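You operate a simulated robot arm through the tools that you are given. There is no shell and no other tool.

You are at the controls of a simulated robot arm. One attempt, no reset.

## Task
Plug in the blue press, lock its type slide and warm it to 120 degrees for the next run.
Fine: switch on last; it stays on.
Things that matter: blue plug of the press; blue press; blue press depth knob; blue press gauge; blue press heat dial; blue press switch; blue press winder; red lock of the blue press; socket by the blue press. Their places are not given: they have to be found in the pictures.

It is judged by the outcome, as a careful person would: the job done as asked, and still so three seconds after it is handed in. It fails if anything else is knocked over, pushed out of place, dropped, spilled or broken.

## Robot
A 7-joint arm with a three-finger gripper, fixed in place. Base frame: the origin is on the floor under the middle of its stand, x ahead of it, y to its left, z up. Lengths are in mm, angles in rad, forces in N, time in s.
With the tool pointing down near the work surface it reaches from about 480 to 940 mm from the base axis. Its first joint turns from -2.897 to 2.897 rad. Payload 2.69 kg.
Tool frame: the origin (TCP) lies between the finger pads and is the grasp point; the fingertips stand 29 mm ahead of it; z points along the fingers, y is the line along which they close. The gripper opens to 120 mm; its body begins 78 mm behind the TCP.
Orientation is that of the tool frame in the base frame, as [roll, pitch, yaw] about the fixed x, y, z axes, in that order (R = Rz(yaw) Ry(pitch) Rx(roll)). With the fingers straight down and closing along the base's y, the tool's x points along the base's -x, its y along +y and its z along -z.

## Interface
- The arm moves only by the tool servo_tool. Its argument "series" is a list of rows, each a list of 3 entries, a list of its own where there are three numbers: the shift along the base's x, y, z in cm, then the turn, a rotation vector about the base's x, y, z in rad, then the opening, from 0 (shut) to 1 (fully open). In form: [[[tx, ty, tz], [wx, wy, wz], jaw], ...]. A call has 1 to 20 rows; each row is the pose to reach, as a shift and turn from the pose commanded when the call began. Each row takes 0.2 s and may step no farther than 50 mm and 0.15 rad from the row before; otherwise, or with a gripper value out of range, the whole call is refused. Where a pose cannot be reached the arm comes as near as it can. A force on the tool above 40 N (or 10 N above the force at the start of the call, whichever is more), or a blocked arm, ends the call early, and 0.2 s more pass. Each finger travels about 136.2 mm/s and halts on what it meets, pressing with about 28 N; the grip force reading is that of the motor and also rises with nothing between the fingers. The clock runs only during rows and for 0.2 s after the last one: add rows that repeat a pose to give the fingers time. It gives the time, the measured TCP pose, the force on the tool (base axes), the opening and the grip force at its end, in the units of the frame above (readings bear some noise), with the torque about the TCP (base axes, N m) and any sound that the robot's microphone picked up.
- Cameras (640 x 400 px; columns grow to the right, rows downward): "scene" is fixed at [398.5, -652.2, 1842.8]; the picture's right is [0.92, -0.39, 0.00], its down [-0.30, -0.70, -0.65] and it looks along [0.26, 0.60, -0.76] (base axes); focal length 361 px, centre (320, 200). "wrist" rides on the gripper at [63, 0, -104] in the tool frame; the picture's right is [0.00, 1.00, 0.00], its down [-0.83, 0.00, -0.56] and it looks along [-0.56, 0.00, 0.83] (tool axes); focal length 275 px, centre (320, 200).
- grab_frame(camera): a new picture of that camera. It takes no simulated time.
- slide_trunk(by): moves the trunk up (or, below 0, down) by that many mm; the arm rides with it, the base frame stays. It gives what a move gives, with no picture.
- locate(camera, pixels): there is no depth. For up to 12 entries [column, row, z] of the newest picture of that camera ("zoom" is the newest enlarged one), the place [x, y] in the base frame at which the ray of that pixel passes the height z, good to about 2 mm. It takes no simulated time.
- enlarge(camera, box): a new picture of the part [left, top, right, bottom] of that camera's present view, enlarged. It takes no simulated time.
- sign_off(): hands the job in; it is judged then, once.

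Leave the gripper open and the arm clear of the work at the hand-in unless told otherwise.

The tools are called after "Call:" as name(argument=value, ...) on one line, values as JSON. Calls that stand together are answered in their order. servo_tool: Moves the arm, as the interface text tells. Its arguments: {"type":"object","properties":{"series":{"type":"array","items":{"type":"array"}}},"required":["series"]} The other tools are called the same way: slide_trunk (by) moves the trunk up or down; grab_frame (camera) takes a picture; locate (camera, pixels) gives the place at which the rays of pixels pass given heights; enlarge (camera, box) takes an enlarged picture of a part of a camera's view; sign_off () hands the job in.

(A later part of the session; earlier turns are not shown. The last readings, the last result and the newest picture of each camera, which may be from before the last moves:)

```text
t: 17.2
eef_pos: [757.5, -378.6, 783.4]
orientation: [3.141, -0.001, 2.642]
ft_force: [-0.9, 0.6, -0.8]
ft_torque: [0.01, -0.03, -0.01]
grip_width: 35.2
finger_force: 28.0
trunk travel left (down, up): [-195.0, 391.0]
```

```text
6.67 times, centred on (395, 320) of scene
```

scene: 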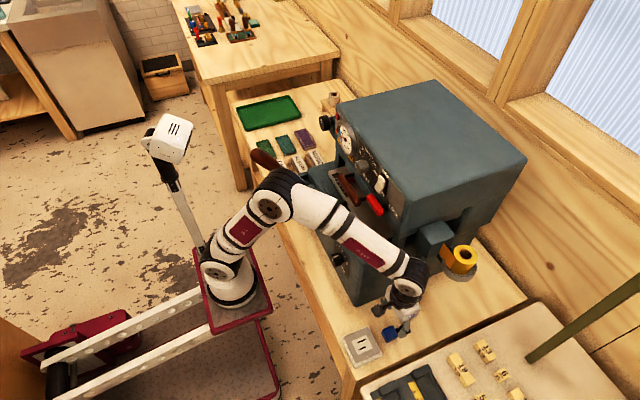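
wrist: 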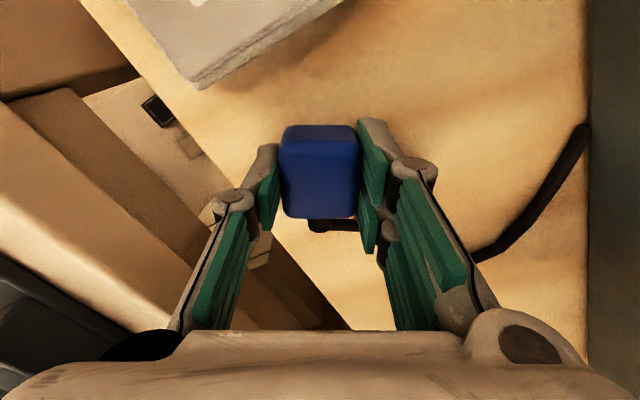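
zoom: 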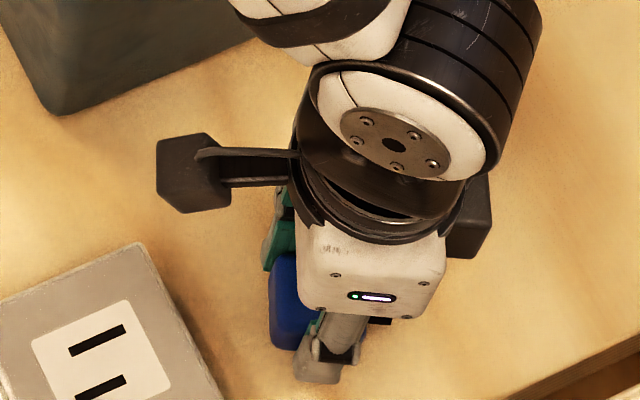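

The plug came up with the fingers (same place in the picture, width 35.2). I'll lift another 45 mm slowly.

Call:
servo_tool(series=[[[0, 0, 0.9], [0, 0, 0], 0], [[0, 0, 1.8], [0, 0, 0], 0], [[0, 0, 2.7], [0, 0, 0], 0], [[0, 0, 3.6], [0, 0, 0], 0], [[0, 0, 4.5], [0, 0, 0], 0], [[0, 0, 4.5], [0, 0, 0], 0]])

Call:
grab_frame(camera="wrist")

Call:
enlarge(camera="scene", box=[365, 290, 425, 350])

```text
t: 18.6
eef_pos: [758.0, -378.0, 829.7]
orientation: [3.141, 0.001, 2.643]
ft_force: [-0.1, -0.2, -0.4]
ft_torque: [-0.02, -0.02, -0.02]
grip_width: 35.2
finger_force: 27.9
trunk travel left (down, up): [-195.0, 391.0]
```

```text
taken
```

wrist: 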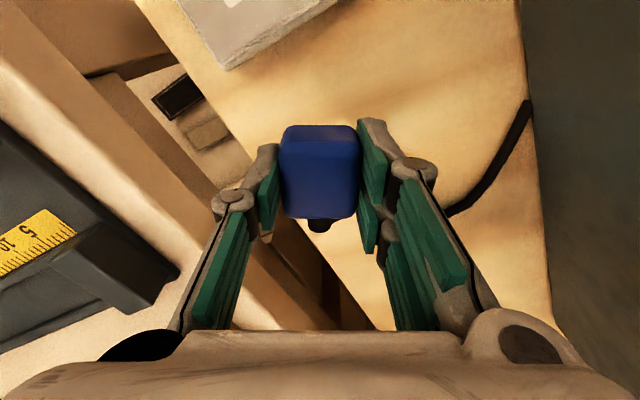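

```text
6.67 times, centred on (395, 320) of scene
```

zoom: 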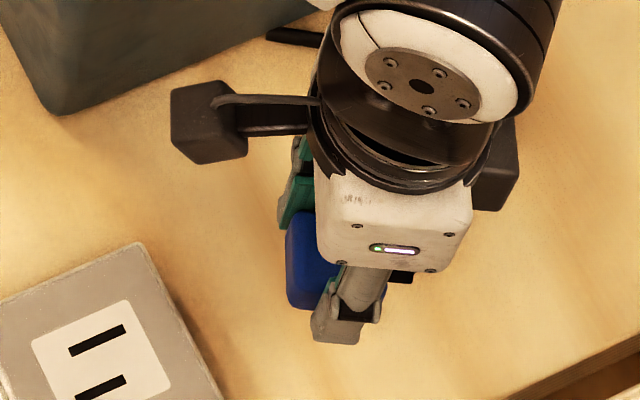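

The plug is held securely. Before moving, I'll zoom on it in the hand and locate its edges at its top height (z≈829) to learn its offset from the TCP.

Call:
enlarge(camera="wrist", box=[260, 100, 380, 240])

Call:
locate(camera="wrist", pixels=[[320, 139, 829], [320, 218, 829], [281, 180, 829], [361, 180, 829], [320, 187, 829.7], [320, 187, 800]])

```text
2.86 times, centred on (320, 170) of wrist
```

zoom: 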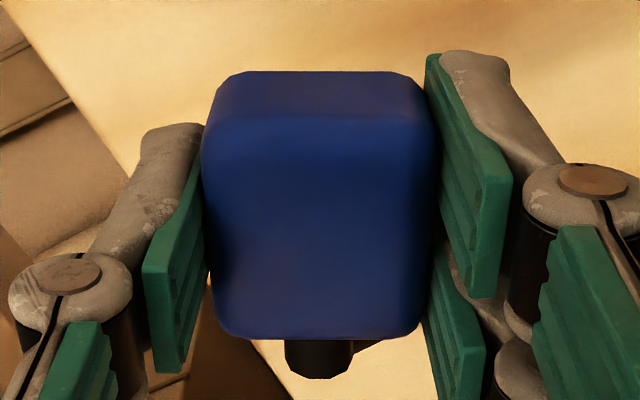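

```text
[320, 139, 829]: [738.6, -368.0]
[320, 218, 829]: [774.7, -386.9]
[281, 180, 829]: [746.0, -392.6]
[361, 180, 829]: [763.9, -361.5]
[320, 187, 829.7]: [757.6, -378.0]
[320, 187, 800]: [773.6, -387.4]
```

The plug is centred on the TCP to about 1 mm. I'll turn back by +0.498 rad and move to about (700,-367.5,850) to get a near-vertical view of the socket.

Call:
servo_tool(series=[[[-0.5, 0.2, 1.0], [0, 0, 0.1], 0], [[-1.5, 0.4, 2.0], [0, 0, 0.2], 0], [[-2.5, 0.6, 2.0], [0, 0, 0.3], 0], [[-4.0, 0.8, 2.0], [0, 0, 0.4], 0], [[-5.7, 1.05, 2.0], [0, 0, 0.498], 0], [[-5.7, 1.05, 2.0], [0, 0, 0.498], 0], [[-5.7, 1.05, 2.0], [0, 0, 0.498], 0]])

Call:
grab_frame(camera="wrist")

Call:
enlarge(camera="wrist", box=[260, 5, 380, 85])

```text
t: 20.2
eef_pos: [701.0, -368.0, 848.7]
orientation: [-3.141, 0.0, -3.141]
ft_force: [-0.5, 0.2, -0.8]
ft_torque: [-0.04, 0.02, -0.04]
grip_width: 35.6
finger_force: 27.7
trunk travel left (down, up): [-195.0, 391.0]
```

```text
taken
```

wrist: 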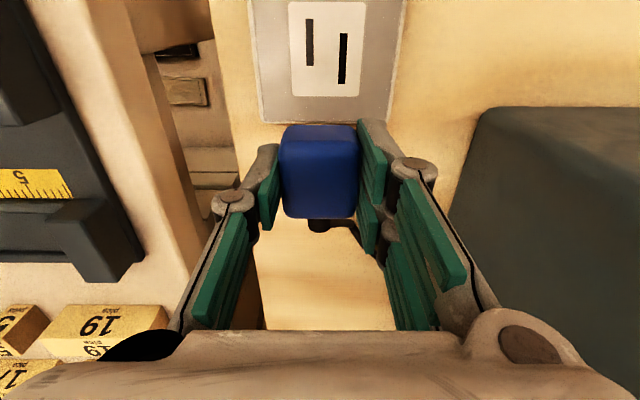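

```text
5.00 times, centred on (320, 45) of wrist
```

zoom: 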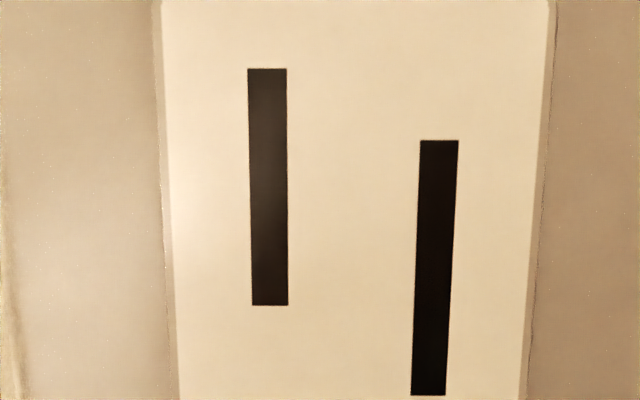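

Slots are clear: left centre (268,187), right centre (435,268) in the zoom. I'll locate them at possible heights.

Call:
locate(camera="zoom", pixels=[[268, 187, 760], [268, 187, 770], [435, 268, 760], [435, 268, 770], [351, 228, 750], [351, 228, 760], [351, 228, 770], [268, 69, 765], [268, 305, 765], [435, 141, 765], [430, 394, 765], [351, 228, 765]])

Call:
locate(camera="wrist", pixels=[[309, 42, 765], [343, 58, 765], [265, 122, 765], [388, 122, 765], [290, 94, 765], [357, 94, 765], [290, 3, 765], [367, 3, 765], [320, 139, 848], [320, 218, 848], [281, 180, 848], [359, 180, 848]])

```text
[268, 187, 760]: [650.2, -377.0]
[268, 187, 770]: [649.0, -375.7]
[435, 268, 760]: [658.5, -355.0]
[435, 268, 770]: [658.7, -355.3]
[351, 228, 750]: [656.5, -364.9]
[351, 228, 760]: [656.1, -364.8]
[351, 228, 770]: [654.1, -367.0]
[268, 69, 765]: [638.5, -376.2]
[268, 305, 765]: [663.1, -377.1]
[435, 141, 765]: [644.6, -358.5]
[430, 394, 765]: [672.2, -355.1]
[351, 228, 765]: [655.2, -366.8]
```

```text
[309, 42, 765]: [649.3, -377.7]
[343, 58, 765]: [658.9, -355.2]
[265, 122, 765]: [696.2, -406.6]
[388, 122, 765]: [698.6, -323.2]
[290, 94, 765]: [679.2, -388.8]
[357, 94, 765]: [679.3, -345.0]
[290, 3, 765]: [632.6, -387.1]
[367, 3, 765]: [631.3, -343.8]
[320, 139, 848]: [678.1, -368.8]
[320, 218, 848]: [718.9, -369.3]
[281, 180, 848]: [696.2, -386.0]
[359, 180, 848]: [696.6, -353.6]
```

From the pixel geometry the socket pattern is 46 mm nearer in x and +3.9 mm in y from the plug in hand, at z≈775. I'll move over it and stop with the plug bottom about 10 mm above the plate, then check.

Call:
servo_tool(series=[[[-1.5, 0.2, 0], [0, 0, 0], 0], [[-3.0, 0.39, 0], [0, 0, 0], 0], [[-4.62, 0.39, 0], [0, 0, 0], 0], [[-4.62, 0.39, -1.5], [0, 0, 0], 0], [[-4.62, 0.39, -3.0], [0, 0, 0], 0], [[-4.62, 0.39, -3.3], [0, 0, 0], 0], [[-4.62, 0.39, -3.3], [0, 0, 0], 0]])

Call:
enlarge(camera="wrist", box=[220, 40, 420, 240])

Call:
enlarge(camera="scene", box=[335, 300, 405, 370])

```text
t: 21.8
eef_pos: [653.5, -364.2, 815.3]
orientation: [3.142, 0.0, -3.141]
ft_force: [0.2, 0.5, -1.2]
ft_torque: [-0.05, -0.01, -0.01]
grip_width: 35.2
finger_force: 27.9
trunk travel left (down, up): [-195.0, 391.0]
```

```text
2.00 times, centred on (320, 140) of wrist
```

zoom: 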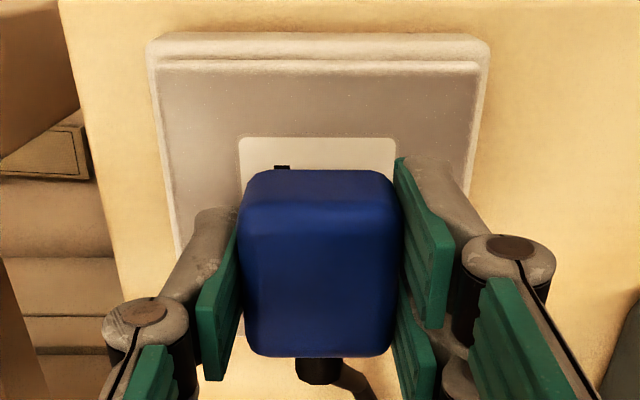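

```text
5.71 times, centred on (370, 335) of scene
```

zoom: 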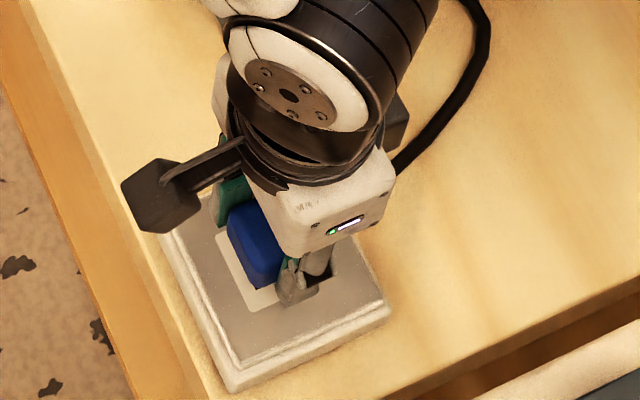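

Patch and slots line up with the plug to within a millimetre or so (left slot end visible at (283,168)). I'll nudge +1 mm in x and descend slowly, watching the force.

Call:
servo_tool(series=[[[0.1, -0.03, -0.4], [0, 0, 0], 0], [[0.1, -0.03, -0.8], [0, 0, 0], 0], [[0.1, -0.03, -1.1], [0, 0, 0], 0], [[0.1, -0.03, -1.3], [0, 0, 0], 0], [[0.1, -0.03, -1.5], [0, 0, 0], 0], [[0.1, -0.03, -1.5], [0, 0, 0], 0]])

Call:
enlarge(camera="wrist", box=[220, 40, 420, 240])

Call:
enlarge(camera="scene", box=[340, 310, 395, 365])

```text
t: 23.2
eef_pos: [655.2, -364.7, 799.0]
orientation: [3.141, 0.0, -3.141]
ft_force: [2.0, -0.6, 0.9]
ft_torque: [-0.05, 0.01, 0.03]
grip_width: 35.2
finger_force: 28.0
trunk travel left (down, up): [-195.0, 391.0]
```

```text
2.00 times, centred on (320, 140) of wrist
```

zoom: 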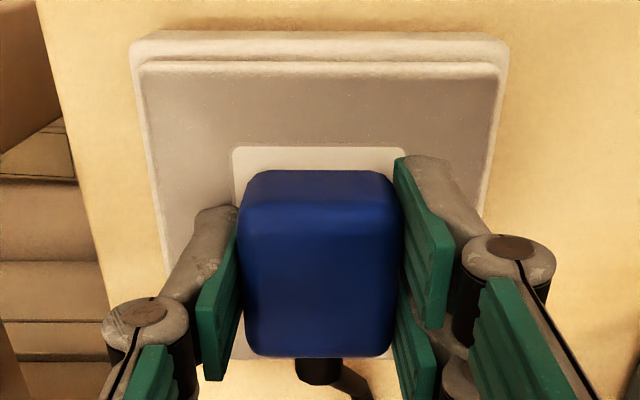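

```text
7.27 times, centred on (368, 338) of scene
```

zoom: 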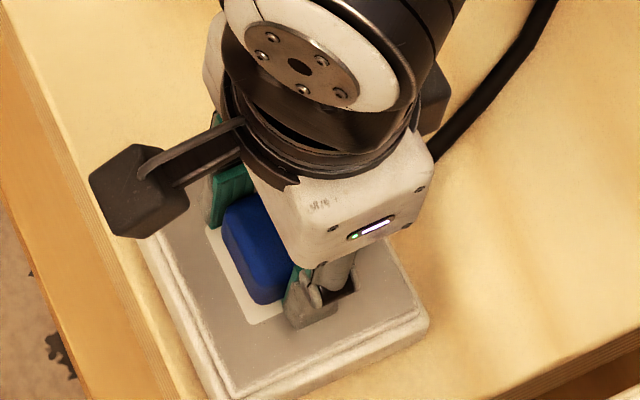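

No contact yet at z=799 and the alignment still looks centred. I'll keep descending in small steps.

Call:
servo_tool(series=[[[0, 0, -0.15], [0, 0, 0], 0], [[0, 0, -0.3], [0, 0, 0], 0], [[0, 0, -0.45], [0, 0, 0], 0], [[0, 0, -0.6], [0, 0, 0], 0], [[0, 0, -0.6], [0, 0, 0], 0]])

Call:
enlarge(camera="wrist", box=[220, 40, 420, 240])

```text
t: 24.0
eef_pos: [654.9, -364.3, 800.4]
orientation: [-3.138, 0.003, -3.141]
ft_force: [-7.2, 5.9, 19.2]
ft_torque: [0.56, 0.44, 0.1]
grip_width: 35.4
finger_force: 28.2
trunk travel left (down, up): [-195.0, 391.0]
stopped in row 3: the force on the tool passed its limit at 45 N (the readings are from after the stop); the commanded pose is now the measured one
```

```text
2.00 times, centred on (320, 140) of wrist
```

zoom: 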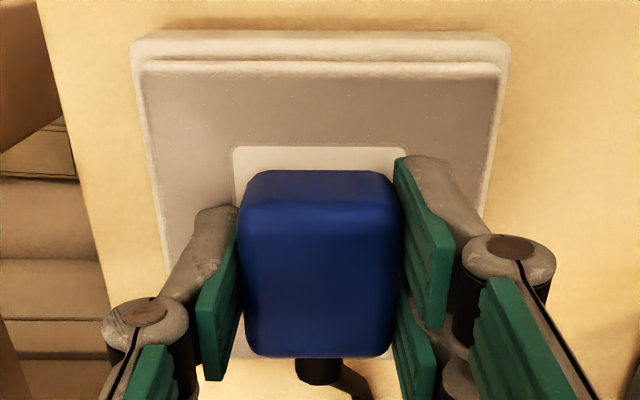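

The fingertips met the socket plate at TCP z≈800, level with the plug's bottom. I'll ease up 0.5 mm, open the jaw a little to release the plug on the socket, rise and look.

Call:
servo_tool(series=[[[0, 0, 0.05], [0, 0, 0], 0.1], [[0, 0, 0.05], [0, 0, 0], 0.35], [[0, 0, 0.05], [0, 0, 0], 0.45], [[0, 0, 0.05], [0, 0, 0], 0.45]])

Call:
enlarge(camera="wrist", box=[220, 40, 420, 240])

Call:
enlarge(camera="scene", box=[340, 310, 395, 365])

```text
t: 25.0
eef_pos: [656.5, -366.3, 799.7]
orientation: [-3.139, 0.003, 3.141]
ft_force: [-0.6, -2.3, 4.4]
ft_torque: [0.08, -0.02, -0.03]
grip_width: 53.6
finger_force: 0.1
trunk travel left (down, up): [-195.0, 391.0]
```

```text
2.00 times, centred on (320, 140) of wrist
```

zoom: 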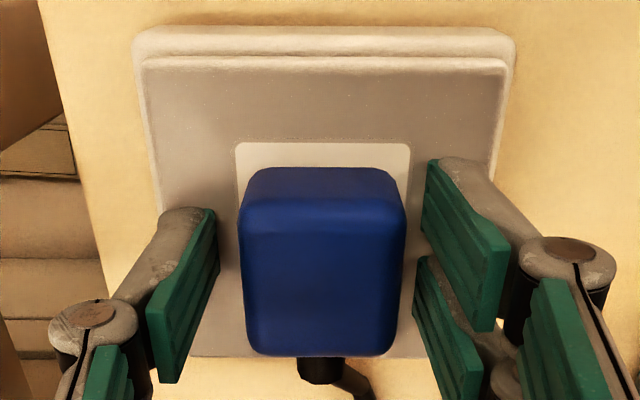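

```text
7.27 times, centred on (368, 338) of scene
```

zoom: 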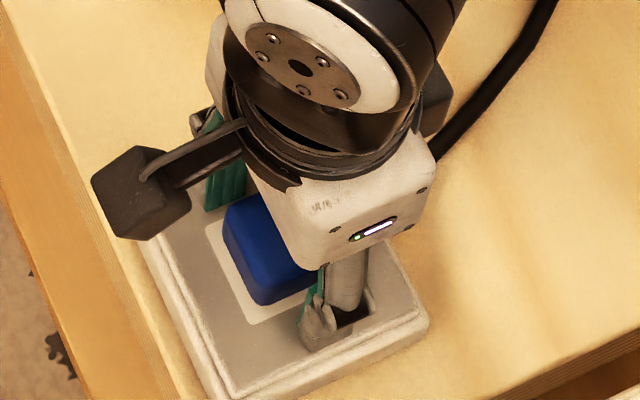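

The plug rests on the white patch, apparently centred. I'll rise 45 mm, move back in x a little and look at whether it is seated.

Call:
servo_tool(series=[[[0, 0, 1.5], [0, 0, 0], 0.45], [[0, 0, 4], [0, 0, 0], 0.45], [[2.0, 0, 6], [0, 0, 0], 0.45], [[4.0, 0, 6], [0, 0, 0], 0.45], [[4.0, 0, 6], [0, 0, 0], 0.45]])

Call:
enlarge(camera="wrist", box=[240, 0, 400, 120])

Call:
enlarge(camera="scene", box=[340, 310, 395, 365])

```text
t: 26.2
eef_pos: [697.8, -365.6, 860.1]
orientation: [-3.138, 0.002, -3.141]
ft_force: [-0.3, -0.5, 0.2]
ft_torque: [-0.01, 0.01, -0.01]
grip_width: 54.0
finger_force: 0.0
trunk travel left (down, up): [-195.0, 391.0]
```

```text
3.33 times, centred on (320, 60) of wrist
```

zoom: 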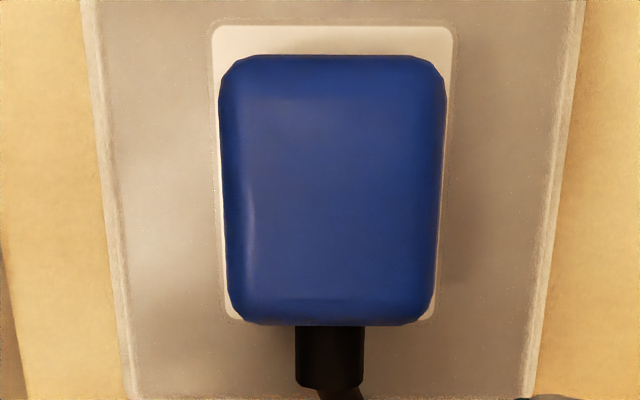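

```text
7.27 times, centred on (368, 338) of scene
```

zoom: 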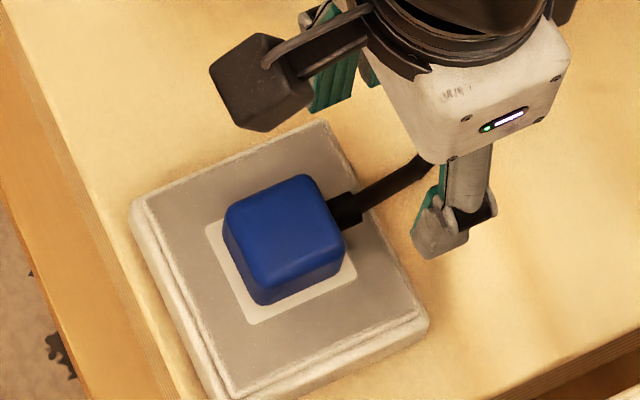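

The plug sits on the patch, within about 1 mm of centre. I'll shut the jaw, go over the plug's middle and press down gently on its top to seat it, listening for a click.

Call:
servo_tool(series=[[[-2.0, 0.1, 0], [0, 0, 0], 0.1], [[-4.2, 0.19, 0], [0, 0, 0], 0], [[-4.2, 0.19, -1.5], [0, 0, 0], 0], [[-4.2, 0.19, -2.3], [0, 0, 0], 0], [[-4.2, 0.19, -2.6], [0, 0, 0], 0], [[-4.2, 0.19, -2.8], [0, 0, 0], 0], [[-4.2, 0.19, -2.95], [0, 0, 0], 0], [[-4.2, 0.19, -3.1], [0, 0, 0], 0], [[-4.2, 0.19, -3.25], [0, 0, 0], 0], [[-4.2, 0.19, -3.4], [0, 0, 0], 0], [[-4.2, 0.19, -3.55], [0, 0, 0], 0]])

Call:
enlarge(camera="scene", box=[340, 310, 395, 365])

Call:
grab_frame(camera="wrist")

```text
t: 28.6
eef_pos: [653.4, -363.3, 828.8]
orientation: [-3.136, 0.006, 3.141]
ft_force: [-4.1, 6.9, 32.7]
ft_torque: [0.2, 0.18, -0.03]
grip_width: 6.1
finger_force: 28.1
trunk travel left (down, up): [-195.0, 391.0]
```

```text
7.27 times, centred on (368, 338) of scene
```

zoom: 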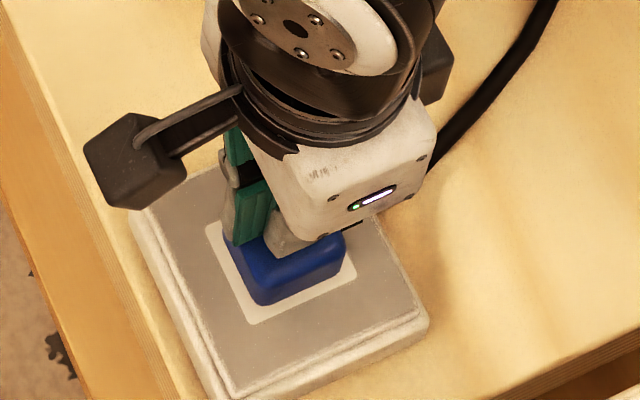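

```text
taken
```

wrist: 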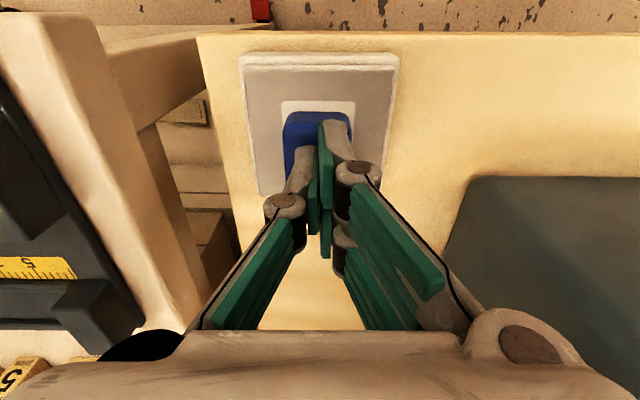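

Pressing with 33 N gave no movement and no click: the plug top stays at z≈800. I'll rise, back off toward the robot and tilt the camera to see the plug and socket from the side.

Call:
servo_tool(series=[[[0, 0, 3], [0, 0, 0], 0], [[0, 0, 6], [0, 0, 0], 0.3], [[-4, 0, 6], [0, -0.12, 0], 0.7], [[-8, 0, 6], [0, -0.24, 0], 1], [[-11, 0, 5], [0, -0.36, 0], 1], [[-13, 0, 3], [0, -0.48, 0], 1], [[-14, 0, 1], [0, -0.6, 0], 1], [[-14, 0, 0], [0, -0.7, 0], 1], [[-14, 0, 0], [0, -0.7, 0], 1]])

Call:
grab_frame(camera="wrist")

```text
t: 30.6
eef_pos: [512.8, -364.1, 822.9]
orientation: [-3.138, 0.705, 3.14]
ft_force: [0.7, 0.0, 0.2]
ft_torque: [-0.01, 0.04, 0.03]
grip_width: 120.1
finger_force: 0.0
trunk travel left (down, up): [-195.0, 391.0]
```

```text
taken
```

wrist: 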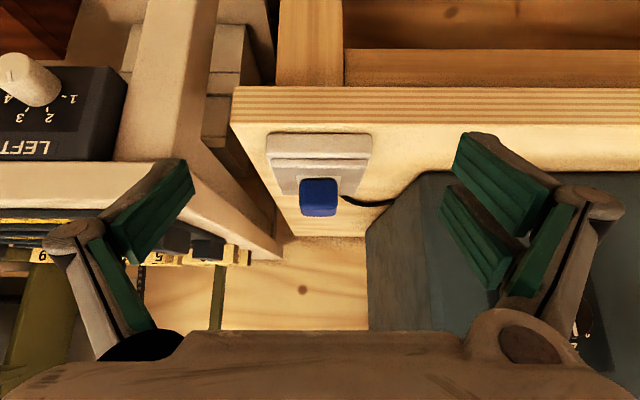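

Call:
enlarge(camera="wrist", box=[260, 120, 390, 230])

Call:
enlarge(camera="wrist", box=[290, 165, 350, 225])

Call:
enlarge(camera="scene", box=[345, 320, 390, 360])

```text
3.64 times, centred on (325, 175) of wrist
```

zoom: 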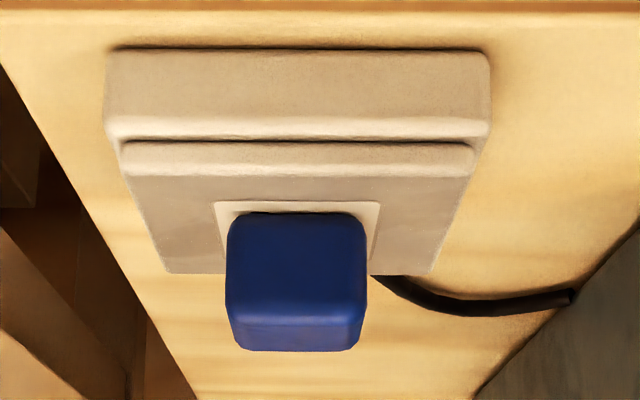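

```text
6.67 times, centred on (320, 195) of wrist
```

zoom: 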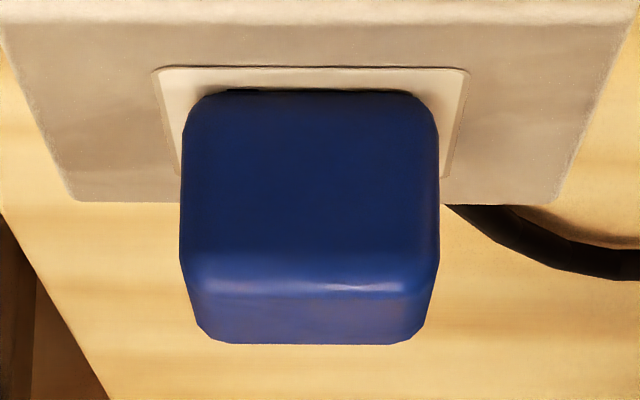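

```text
10.00 times, centred on (368, 340) of scene
```

zoom: 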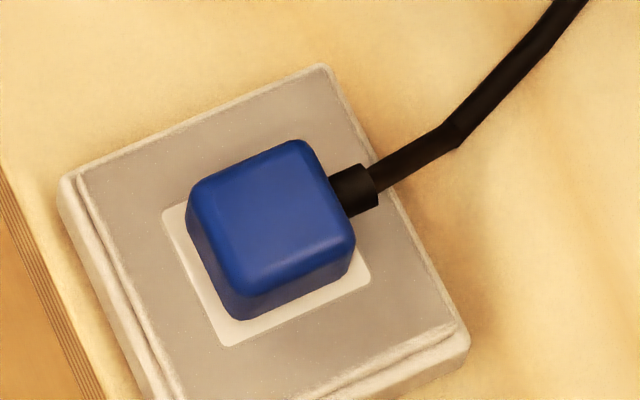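

The plug sits flush and square on the white patch (within about 1 mm in the wrist view). I'll check whether a lamp on the panel has changed now that the plug is in the socket.

Call:
enlarge(camera="scene", box=[315, 105, 425, 225])

Call:
locate(camera="wrist", pixels=[[295.3, 175.4, 771], [342.2, 175.4, 771], [318.7, 175.4, 771], [319.4, 178.8, 771], [302, 178.8, 771], [336.5, 178.8, 771]])

```text
3.33 times, centred on (370, 165) of scene
```

zoom: 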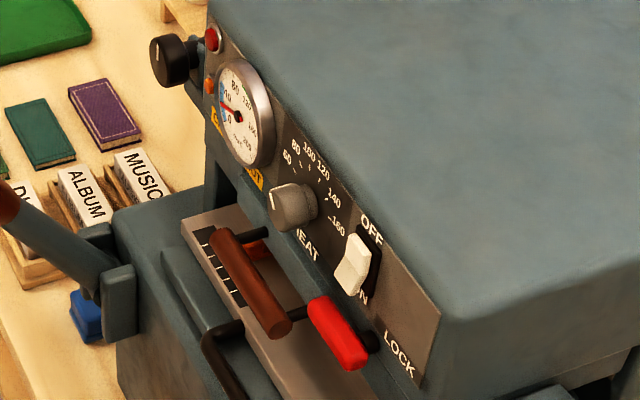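

```text
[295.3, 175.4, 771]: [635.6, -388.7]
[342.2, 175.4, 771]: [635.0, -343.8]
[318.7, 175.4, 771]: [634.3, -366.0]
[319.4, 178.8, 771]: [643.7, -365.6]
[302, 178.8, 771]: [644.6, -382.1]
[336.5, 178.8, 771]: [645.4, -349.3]
```

Lamps are unlit, as expected with the switch off. To test whether the plug is really in, I'll go back above it, grip it higher up (so the fingertips stay off the plate), press down gently and feel for it going in.

Call:
servo_tool(series=[[[0, 0, 3], [0, 0.12, 0], 1], [[0, 0, 6], [0, 0.24, 0], 0.8], [[3, 0, 7], [0, 0.36, 0], 0.6], [[6, 0, 7], [0, 0.48, 0], 0.5], [[9, 0, 7], [0, 0.6, 0], 0.5], [[12, 0, 6], [0, 0.7, 0], 0.5], [[13.97, 0, 5], [0, 0.7, 0], 0.5], [[13.97, 0, 2], [0, 0.7, 0], 0.5], [[13.97, 0, 2], [0, 0.7, 0], 0.5]])

Call:
enlarge(camera="wrist", box=[220, 40, 420, 240])

```text
t: 32.6
eef_pos: [656.8, -361.9, 844.2]
orientation: [-3.139, 0.002, -3.141]
ft_force: [0.3, 0.4, 0.1]
ft_torque: [0.02, 0.01, -0.02]
grip_width: 60.1
finger_force: 0.0
trunk travel left (down, up): [-195.0, 391.0]
```

```text
2.00 times, centred on (320, 140) of wrist
```

zoom: 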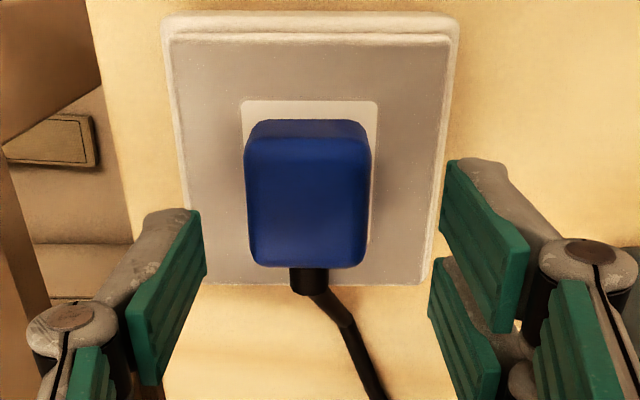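

The plug is about 3.5 mm to the -y side of the TCP. I'll correct, go down to z≈808 and close on it.

Call:
servo_tool(series=[[[0, -0.35, -1.5], [0, 0, 0], 0.5], [[0, -0.35, -3], [0, 0, 0], 0.5], [[0, -0.35, -3.7], [0, 0, 0], 0.5], [[0, -0.35, -3.7], [0, 0, 0], 0.5], [[0, -0.35, -3.7], [0, 0, 0], 0], [[0, -0.35, -3.7], [0, 0, 0], 0], [[0, -0.35, -3.7], [0, 0, 0], 0]])

Call:
enlarge(camera="wrist", box=[220, 40, 420, 240])

```text
t: 34.2
eef_pos: [652.4, -366.8, 808.0]
orientation: [-3.138, 0.002, -3.141]
ft_force: [0.5, -0.1, 0.4]
ft_torque: [0.01, 0.02, 0.0]
grip_width: 35.3
finger_force: 28.5
trunk travel left (down, up): [-195.0, 391.0]
```

```text
2.00 times, centred on (320, 140) of wrist
```

zoom: 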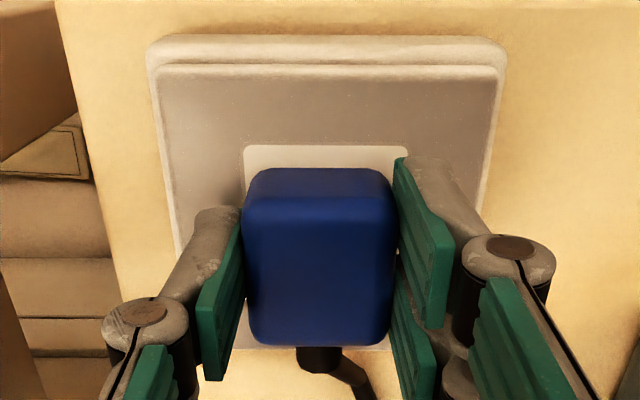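

The plug slid freely about 1.5 mm when gripped, so it isn't captured yet. Holding it, I'll shift (+1.5 mm y, -1 mm x) to the centre and press down with small force, reading the response.

Call:
servo_tool(series=[[[-0.05, 0.08, 0], [0, 0, 0], 0], [[-0.1, 0.15, 0], [0, 0, 0], 0], [[-0.1, 0.15, -0.15], [0, 0, 0], 0], [[-0.1, 0.15, -0.3], [0, 0, 0], 0], [[-0.1, 0.15, -0.3], [0, 0, 0], 0]])

Call:
enlarge(camera="wrist", box=[220, 40, 420, 240])

```text
t: 35.4
eef_pos: [652.9, -365.9, 805.8]
orientation: [-3.137, 0.005, 3.141]
ft_force: [2.8, -0.9, 21.6]
ft_torque: [-0.04, -0.08, 0.02]
grip_width: 35.4
finger_force: 28.2
trunk travel left (down, up): [-195.0, 391.0]
```

```text
2.00 times, centred on (320, 140) of wrist
```

zoom: 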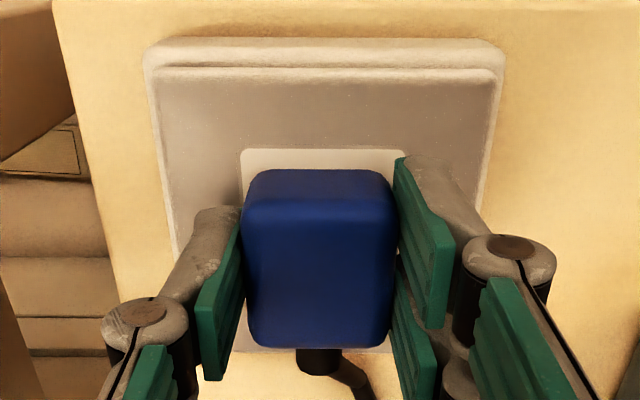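

21.6 N and no drop yet. The patch centre is about 0.9 mm further +y than the plug. I'll shift by that while pressing and check for a drop.

Call:
servo_tool(series=[[[0, 0.05, 0], [0, 0, 0], 0], [[0, 0.1, 0], [0, 0, 0], 0], [[0, 0.1, 0], [0, 0, 0], 0], [[0, 0.15, 0], [0, 0, 0], 0], [[0, 0.15, 0], [0, 0, 0], 0]])

Call:
enlarge(camera="wrist", box=[220, 40, 420, 240])

```text
t: 36.6
eef_pos: [652.7, -364.2, 805.0]
orientation: [-3.137, 0.004, 3.141]
ft_force: [3.0, -8.2, 21.0]
ft_torque: [-0.21, -0.17, -0.01]
grip_width: 35.3
finger_force: 28.3
trunk travel left (down, up): [-195.0, 391.0]
```

```text
2.00 times, centred on (320, 140) of wrist
```

zoom: 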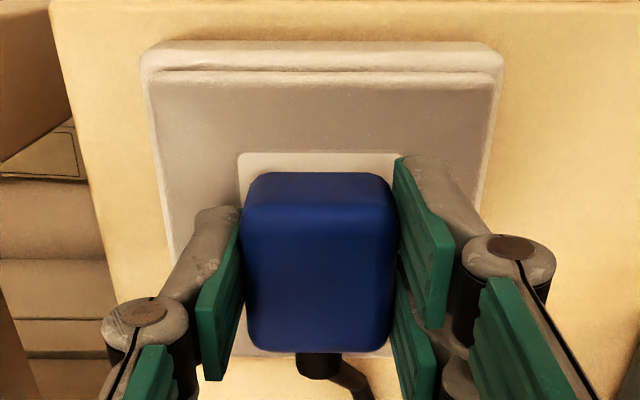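

No drop, and a lateral reaction builds up. It may already be in: the "table" contact I used was probably the cable under one finger, so the plug may stand taller than I assumed. I'll relax, release the plug, then touch the bare table with shut fingers to measure its true height.

Call:
servo_tool(series=[[[0, 0.05, 0.2], [0, 0, 0], 0], [[0, 0.05, 0.25], [0, 0, 0], 0.1], [[0, 0.05, 0.25], [0, 0, 0], 0.5], [[0, 0.05, 0.25], [0, 0, 0], 0.5], [[0, 0.05, 3], [0, 0, 0], 0.5], [[0, 0.05, 6], [0, 0, 0], 0.5], [[4.0, 0.05, 6], [0, 0, 0], 0.4], [[4.0, 0.05, 6], [0, 0, 0], 0.4]])

Call:
enlarge(camera="wrist", box=[240, 0, 400, 120])

Call:
enlarge(camera="scene", box=[345, 320, 390, 360])

```text
t: 38.4
eef_pos: [693.7, -362.7, 864.3]
orientation: [-3.138, 0.003, 3.141]
ft_force: [-0.8, 0.7, 0.3]
ft_torque: [-0.04, 0.04, 0.0]
grip_width: 48.0
finger_force: 0.1
trunk travel left (down, up): [-195.0, 391.0]
```

```text
3.33 times, centred on (320, 60) of wrist
```

zoom: 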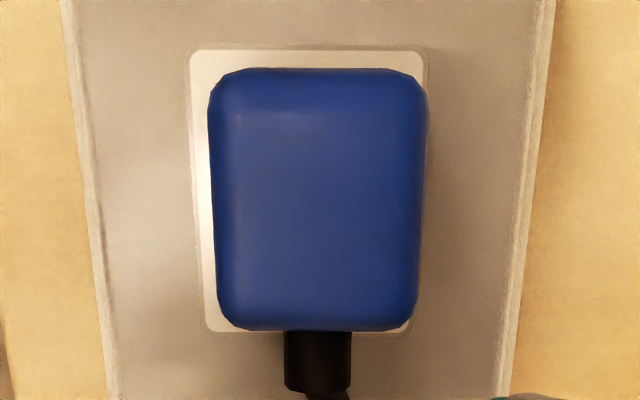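

```text
10.00 times, centred on (368, 340) of scene
```

zoom: 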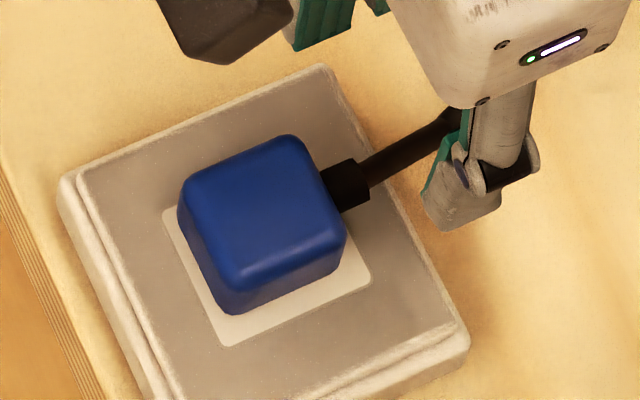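

The plug slid 1.7 mm to +y of the patch centre, so it moves freely on the plate. Now I'll look at the full wrist view to choose a bare table spot to touch.

Call:
grab_frame(camera="wrist")

```text
taken
```

wrist: 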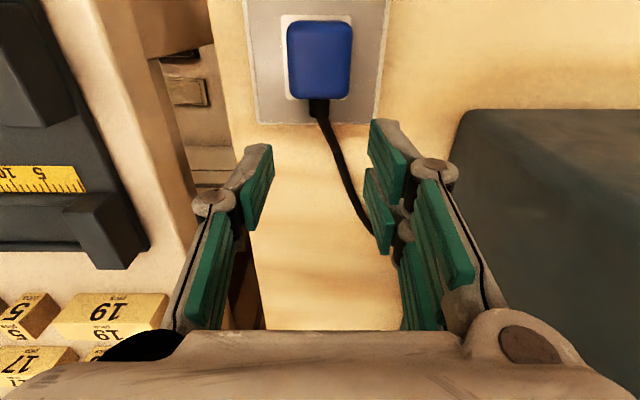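

I'll shut the jaw and touch the bare table at about (735,-392), clear of the cable.

Call:
servo_tool(series=[[[4.1, -2.9, 0], [0, 0, 0], 0.1], [[4.1, -2.9, -3], [0, 0, 0], 0], [[4.1, -2.9, -6], [0, 0, 0], 0], [[4.1, -2.9, -8.2], [0, 0, 0], 0], [[4.1, -2.9, -8.8], [0, 0, 0], 0], [[4.1, -2.9, -9.1], [0, 0, 0], 0], [[4.1, -2.9, -9.4], [0, 0, 0], 0], [[4.1, -2.9, -9.6], [0, 0, 0], 0], [[4.1, -2.9, -9.8], [0, 0, 0], 0], [[4.1, -2.9, -10.0], [0, 0, 0], 0], [[4.1, -2.9, -10.2], [0, 0, 0], 0], [[4.1, -2.9, -10.4], [0, 0, 0], 0], [[4.1, -2.9, -10.6], [0, 0, 0], 0], [[4.1, -2.9, -10.8], [0, 0, 0], 0]])

Call:
grab_frame(camera="wrist")

```text
refused: row 1 steps farther than a row can; nothing moved
```

```text
taken
```

wrist: 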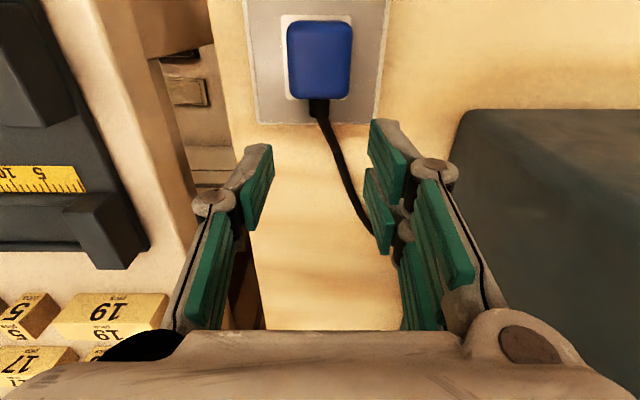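

The first row was a hair over 50 mm; I'll split it and repeat the table touch.

Call:
servo_tool(series=[[[2.0, -1.5, 0], [0, 0, 0], 0.1], [[4.1, -2.9, 0], [0, 0, 0], 0], [[4.1, -2.9, -4], [0, 0, 0], 0], [[4.1, -2.9, -8], [0, 0, 0], 0], [[4.1, -2.9, -8.8], [0, 0, 0], 0], [[4.1, -2.9, -9.1], [0, 0, 0], 0], [[4.1, -2.9, -9.4], [0, 0, 0], 0], [[4.1, -2.9, -9.6], [0, 0, 0], 0], [[4.1, -2.9, -9.8], [0, 0, 0], 0], [[4.1, -2.9, -10.0], [0, 0, 0], 0], [[4.1, -2.9, -10.2], [0, 0, 0], 0], [[4.1, -2.9, -10.4], [0, 0, 0], 0], [[4.1, -2.9, -10.6], [0, 0, 0], 0], [[4.1, -2.9, -10.8], [0, 0, 0], 0]])

Call:
grab_frame(camera="wrist")

```text
t: 40.9
eef_pos: [734.7, -391.9, 764.7]
orientation: [-3.136, 0.005, 3.139]
ft_force: [-6.3, 6.5, 17.9]
ft_torque: [0.26, 0.44, -0.1]
grip_width: 0.0
finger_force: 28.9
trunk travel left (down, up): [-195.0, 391.0]
stopped in row 12: the force on the tool passed its limit at 44 N (the readings are from after the stop); the commanded pose is now the measured one
```

```text
taken
```

wrist: 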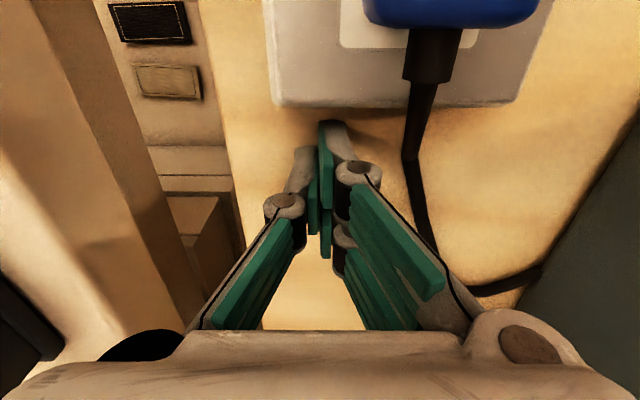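

Bare table touch gives TCP z≈764.7, so the table is at z≈736. That means the plug on the table stood ~7 mm higher than its body — on its pins — while on the socket its body is flush with the plate, so the pins are in the slots; it only has about ±1.6 mm of play. I'll rise, look once more, and centre it.

Call:
servo_tool(series=[[[0, 0, 3], [0, 0, 0], 0], [[0, 0, 7], [0, 0, 0], 0], [[-2.0, 1.3, 10], [0, 0, 0], 0.3], [[-4.2, 2.7, 10], [0, 0, 0], 0.5], [[-4.2, 2.7, 10], [0, 0, 0], 0.5]])

Call:
enlarge(camera="wrist", box=[240, 0, 400, 120])

```text
t: 42.1
eef_pos: [696.0, -366.7, 862.7]
orientation: [-3.136, 0.007, -3.141]
ft_force: [0.1, 0.6, -0.5]
ft_torque: [0.01, -0.01, 0.01]
grip_width: 60.1
finger_force: 0.1
trunk travel left (down, up): [-195.0, 391.0]
```

```text
3.33 times, centred on (320, 60) of wrist
```

zoom: 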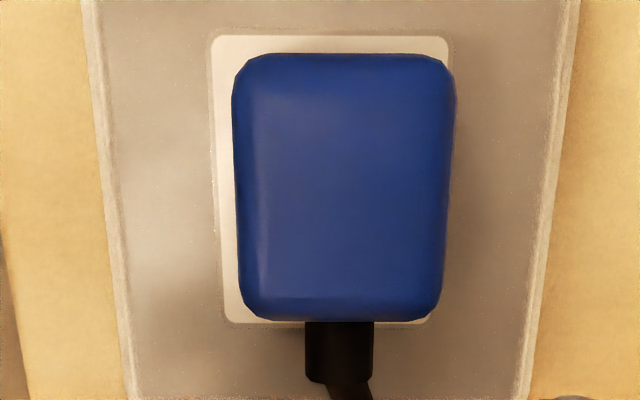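

The plug is 1.7 mm to +y and about 2 mm to -x of the patch centre. I'll level the tool, grip the plug with the TCP on the patch centre line, ease it to the centre, press lightly and release.

Call:
servo_tool(series=[[[-2.0, 0.19, 0], [0.0056, 0.006, 0], 0.5], [[-4.27, 0.19, 0], [0.0056, 0.006, 0], 0.5], [[-4.27, 0.19, -3], [0.0056, 0.006, 0], 0.5], [[-4.27, 0.19, -5.3], [0.0056, 0.006, 0], 0.5], [[-4.27, 0.19, -5.6], [0.0056, 0.006, 0], 0.5], [[-4.27, 0.19, -5.6], [0.0056, 0.006, 0], 0.5], [[-4.27, 0.19, -5.6], [0.0056, 0.006, 0], 0], [[-4.27, 0.19, -5.6], [0.0056, 0.006, 0], 0], [[-4.27, 0.19, -5.6], [0.0056, 0.006, 0], 0]])

Call:
enlarge(camera="wrist", box=[220, 40, 420, 240])

```text
t: 44.1
eef_pos: [651.0, -363.9, 809.4]
orientation: [3.141, 0.0, -3.142]
ft_force: [0.4, -0.3, 0.7]
ft_torque: [0.01, -0.04, 0.0]
grip_width: 35.4
finger_force: 27.9
trunk travel left (down, up): [-195.0, 391.0]
```

```text
2.00 times, centred on (320, 140) of wrist
```

zoom: 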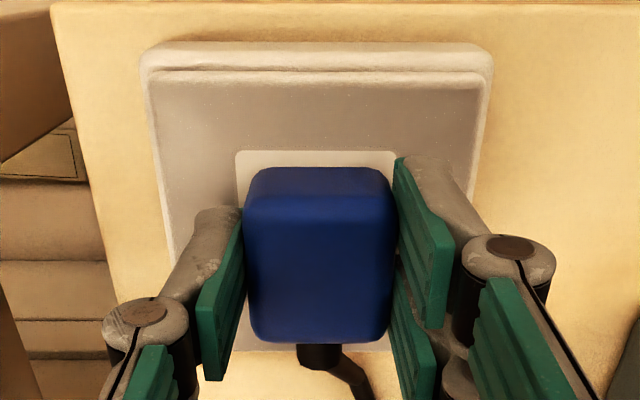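

The plug is now 1.1 mm to +y and under 1 mm to -x of centre. I'll drag it there, press down, and release.

Call:
servo_tool(series=[[[0.04, -0.06, 0], [0, 0, 0], 0], [[0.08, -0.12, 0], [0, 0, 0], 0], [[0.08, -0.12, 0], [0, 0, 0], 0], [[0.08, -0.12, -0.15], [0, 0, 0], 0], [[0.08, -0.12, -0.3], [0, 0, 0], 0], [[0.08, -0.12, -0.3], [0, 0, 0], 0]])

Call:
enlarge(camera="wrist", box=[220, 40, 420, 240])

```text
t: 45.5
eef_pos: [652.6, -364.6, 807.0]
orientation: [3.141, 0.002, -3.14]
ft_force: [1.7, 6.3, 22.4]
ft_torque: [0.23, -0.08, 0.05]
grip_width: 35.2
finger_force: 28.0
trunk travel left (down, up): [-195.0, 391.0]
```

```text
2.00 times, centred on (320, 140) of wrist
```

zoom: 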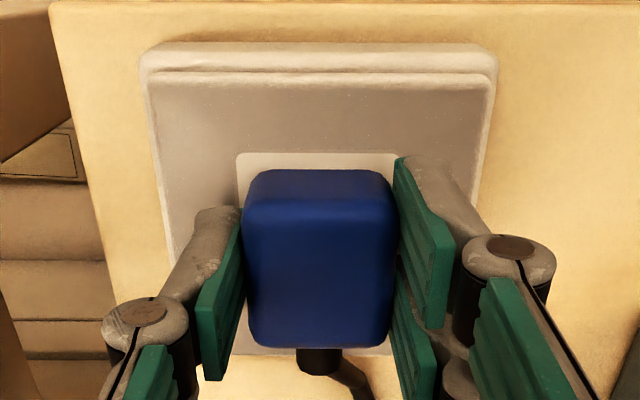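

To prove the pins are really in the slots, I'll stop pressing and try to drag the plug 3 mm sideways: if it's in, a wall force will build up.

Call:
servo_tool(series=[[[0, 0, 0.3], [0, 0, 0], 0], [[0, 0, 0.3], [0, 0, 0], 0], [[0, 0.1, 0.3], [0, 0, 0], 0], [[0, 0.2, 0.3], [0, 0, 0], 0], [[0, 0.3, 0.3], [0, 0, 0], 0], [[0, 0.3, 0.3], [0, 0, 0], 0]])

Call:
enlarge(camera="wrist", box=[220, 40, 420, 240])

```text
t: 46.9
eef_pos: [651.0, -361.5, 808.1]
orientation: [3.141, -0.001, -3.141]
ft_force: [0.3, 0.3, 0.4]
ft_torque: [-0.02, -0.01, 0.0]
grip_width: 35.4
finger_force: 28.3
trunk travel left (down, up): [-195.0, 391.0]
```

```text
2.00 times, centred on (320, 140) of wrist
```

zoom: 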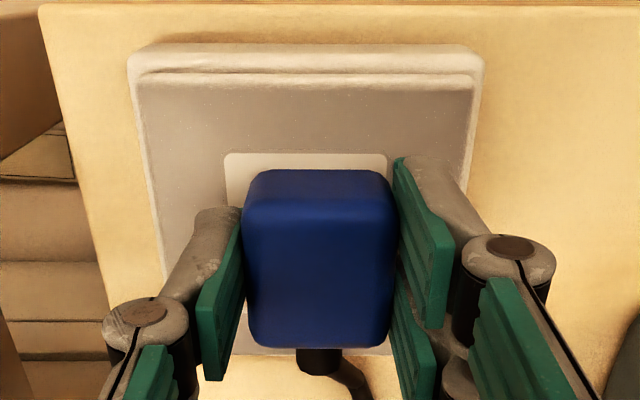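

The plug dragged 3.5 mm with no force at all, so it is only resting on the plate. I need to see its underside: I'll lift it, move slightly toward the robot and tilt the hand about x so the scene camera can see below the plug.

Call:
servo_tool(series=[[[0, 0, 1.0], [0, 0, 0], 0], [[-0.5, -0.2, 2.0], [0, 0, 0], 0], [[-1.2, -0.5, 3.0], [-0.12, 0, 0], 0], [[-2.0, -0.8, 4.0], [-0.24, 0, 0], 0], [[-2.6, -1.0, 4.2], [-0.36, 0, 0], 0], [[-2.6, -1.0, 4.2], [-0.48, 0, 0], 0], [[-2.6, -1.0, 4.2], [-0.55, 0, 0], 0], [[-2.6, -1.0, 4.2], [-0.55, 0, 0], 0]])

Call:
grab_frame(camera="scene")

Call:
enlarge(camera="scene", box=[335, 305, 395, 365])

Call:
grab_frame(camera="wrist")

```text
t: 48.7
eef_pos: [625.3, -372.4, 850.5]
orientation: [-2.594, 0.0, 3.14]
ft_force: [0.4, -0.3, -0.9]
ft_torque: [-0.03, 0.0, -0.01]
grip_width: 35.5
finger_force: 28.2
trunk travel left (down, up): [-195.0, 391.0]
```

```text
taken
```

scene: 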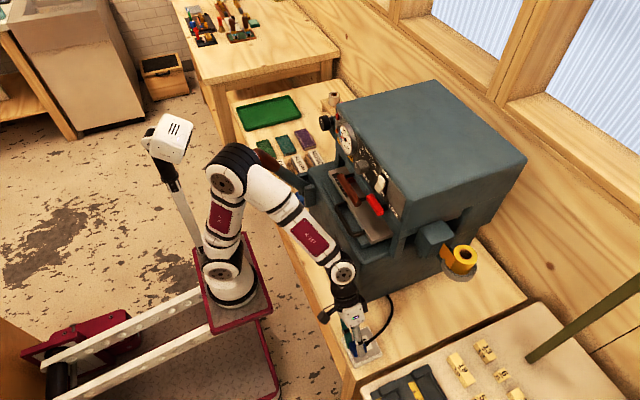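

```text
6.67 times, centred on (365, 335) of scene
```

zoom: 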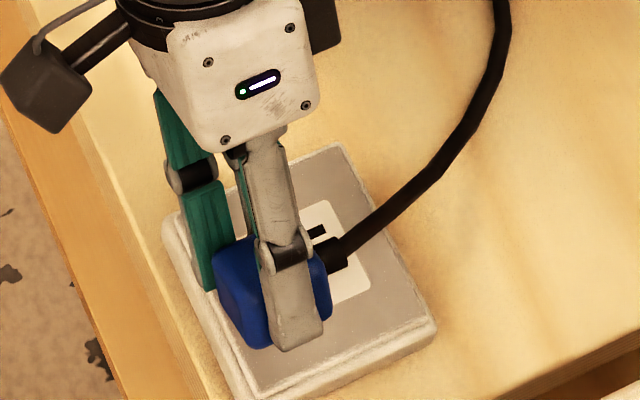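

```text
taken
```

wrist: 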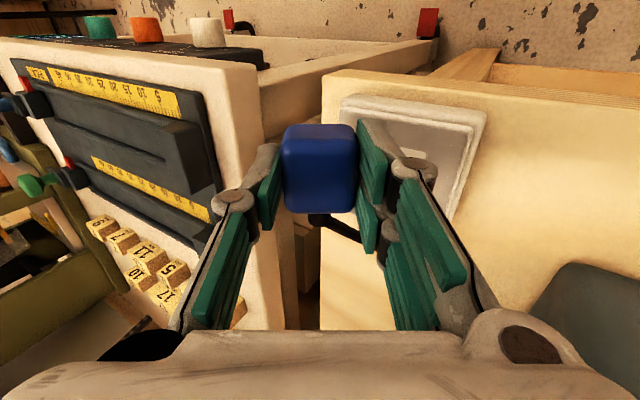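

Call:
enlarge(camera="scene", box=[343, 330, 379, 360])

```text
13.33 times, centred on (361, 345) of scene
```

zoom: 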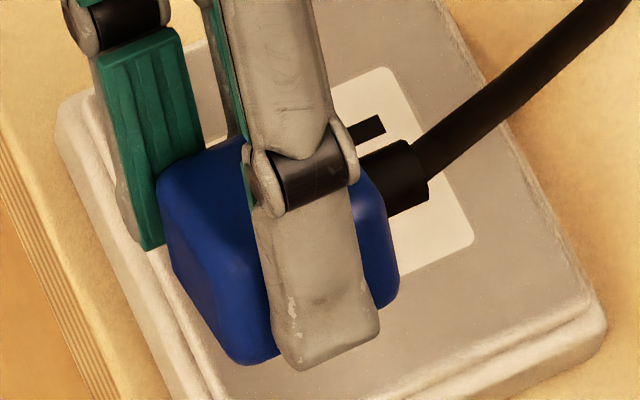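

No pins show, but the finger hides the middle. I'll move 2 cm toward the robot (away from the press front) and tilt 0.4 rad more.

Call:
servo_tool(series=[[[-1.0, 0, 0], [0, 0, 0], 0], [[-2.0, 0, 0.5], [-0.1, 0, 0], 0], [[-2.0, -0.5, 1.0], [-0.2, 0, 0], 0], [[-2.0, -1.0, 1.0], [-0.3, 0, 0], 0], [[-2.0, -1.0, 1.0], [-0.42, 0, 0], 0], [[-2.0, -1.0, 1.0], [-0.42, 0, 0], 0]])

Call:
enlarge(camera="scene", box=[330, 325, 378, 365])

Call:
grab_frame(camera="scene")

```text
t: 50.1
eef_pos: [604.1, -381.7, 859.2]
orientation: [-2.172, 0.0, 3.141]
ft_force: [-0.7, 0.6, -0.7]
ft_torque: [0.02, 0.04, -0.01]
grip_width: 35.3
finger_force: 28.1
trunk travel left (down, up): [-195.0, 391.0]
```

```text
10.00 times, centred on (354, 345) of scene
```

zoom: 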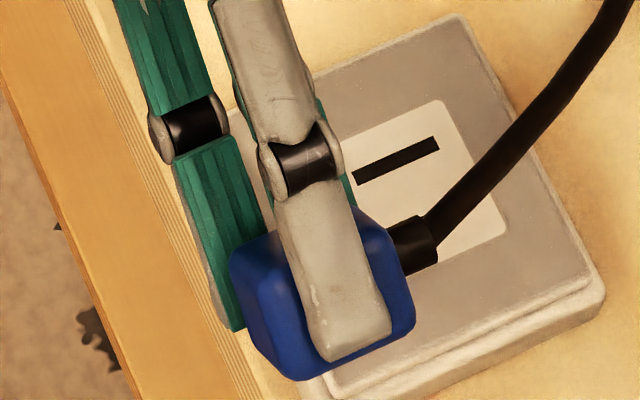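

```text
taken
```

scene: 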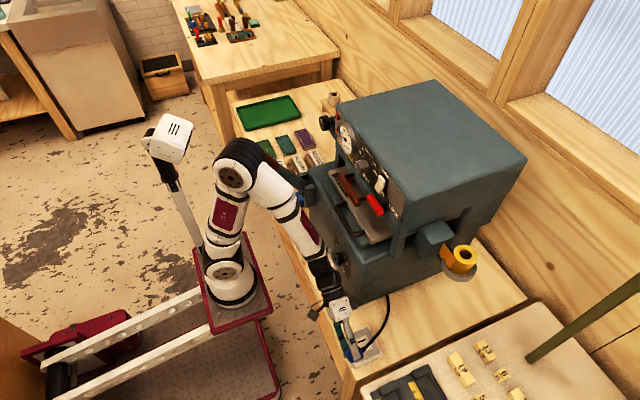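

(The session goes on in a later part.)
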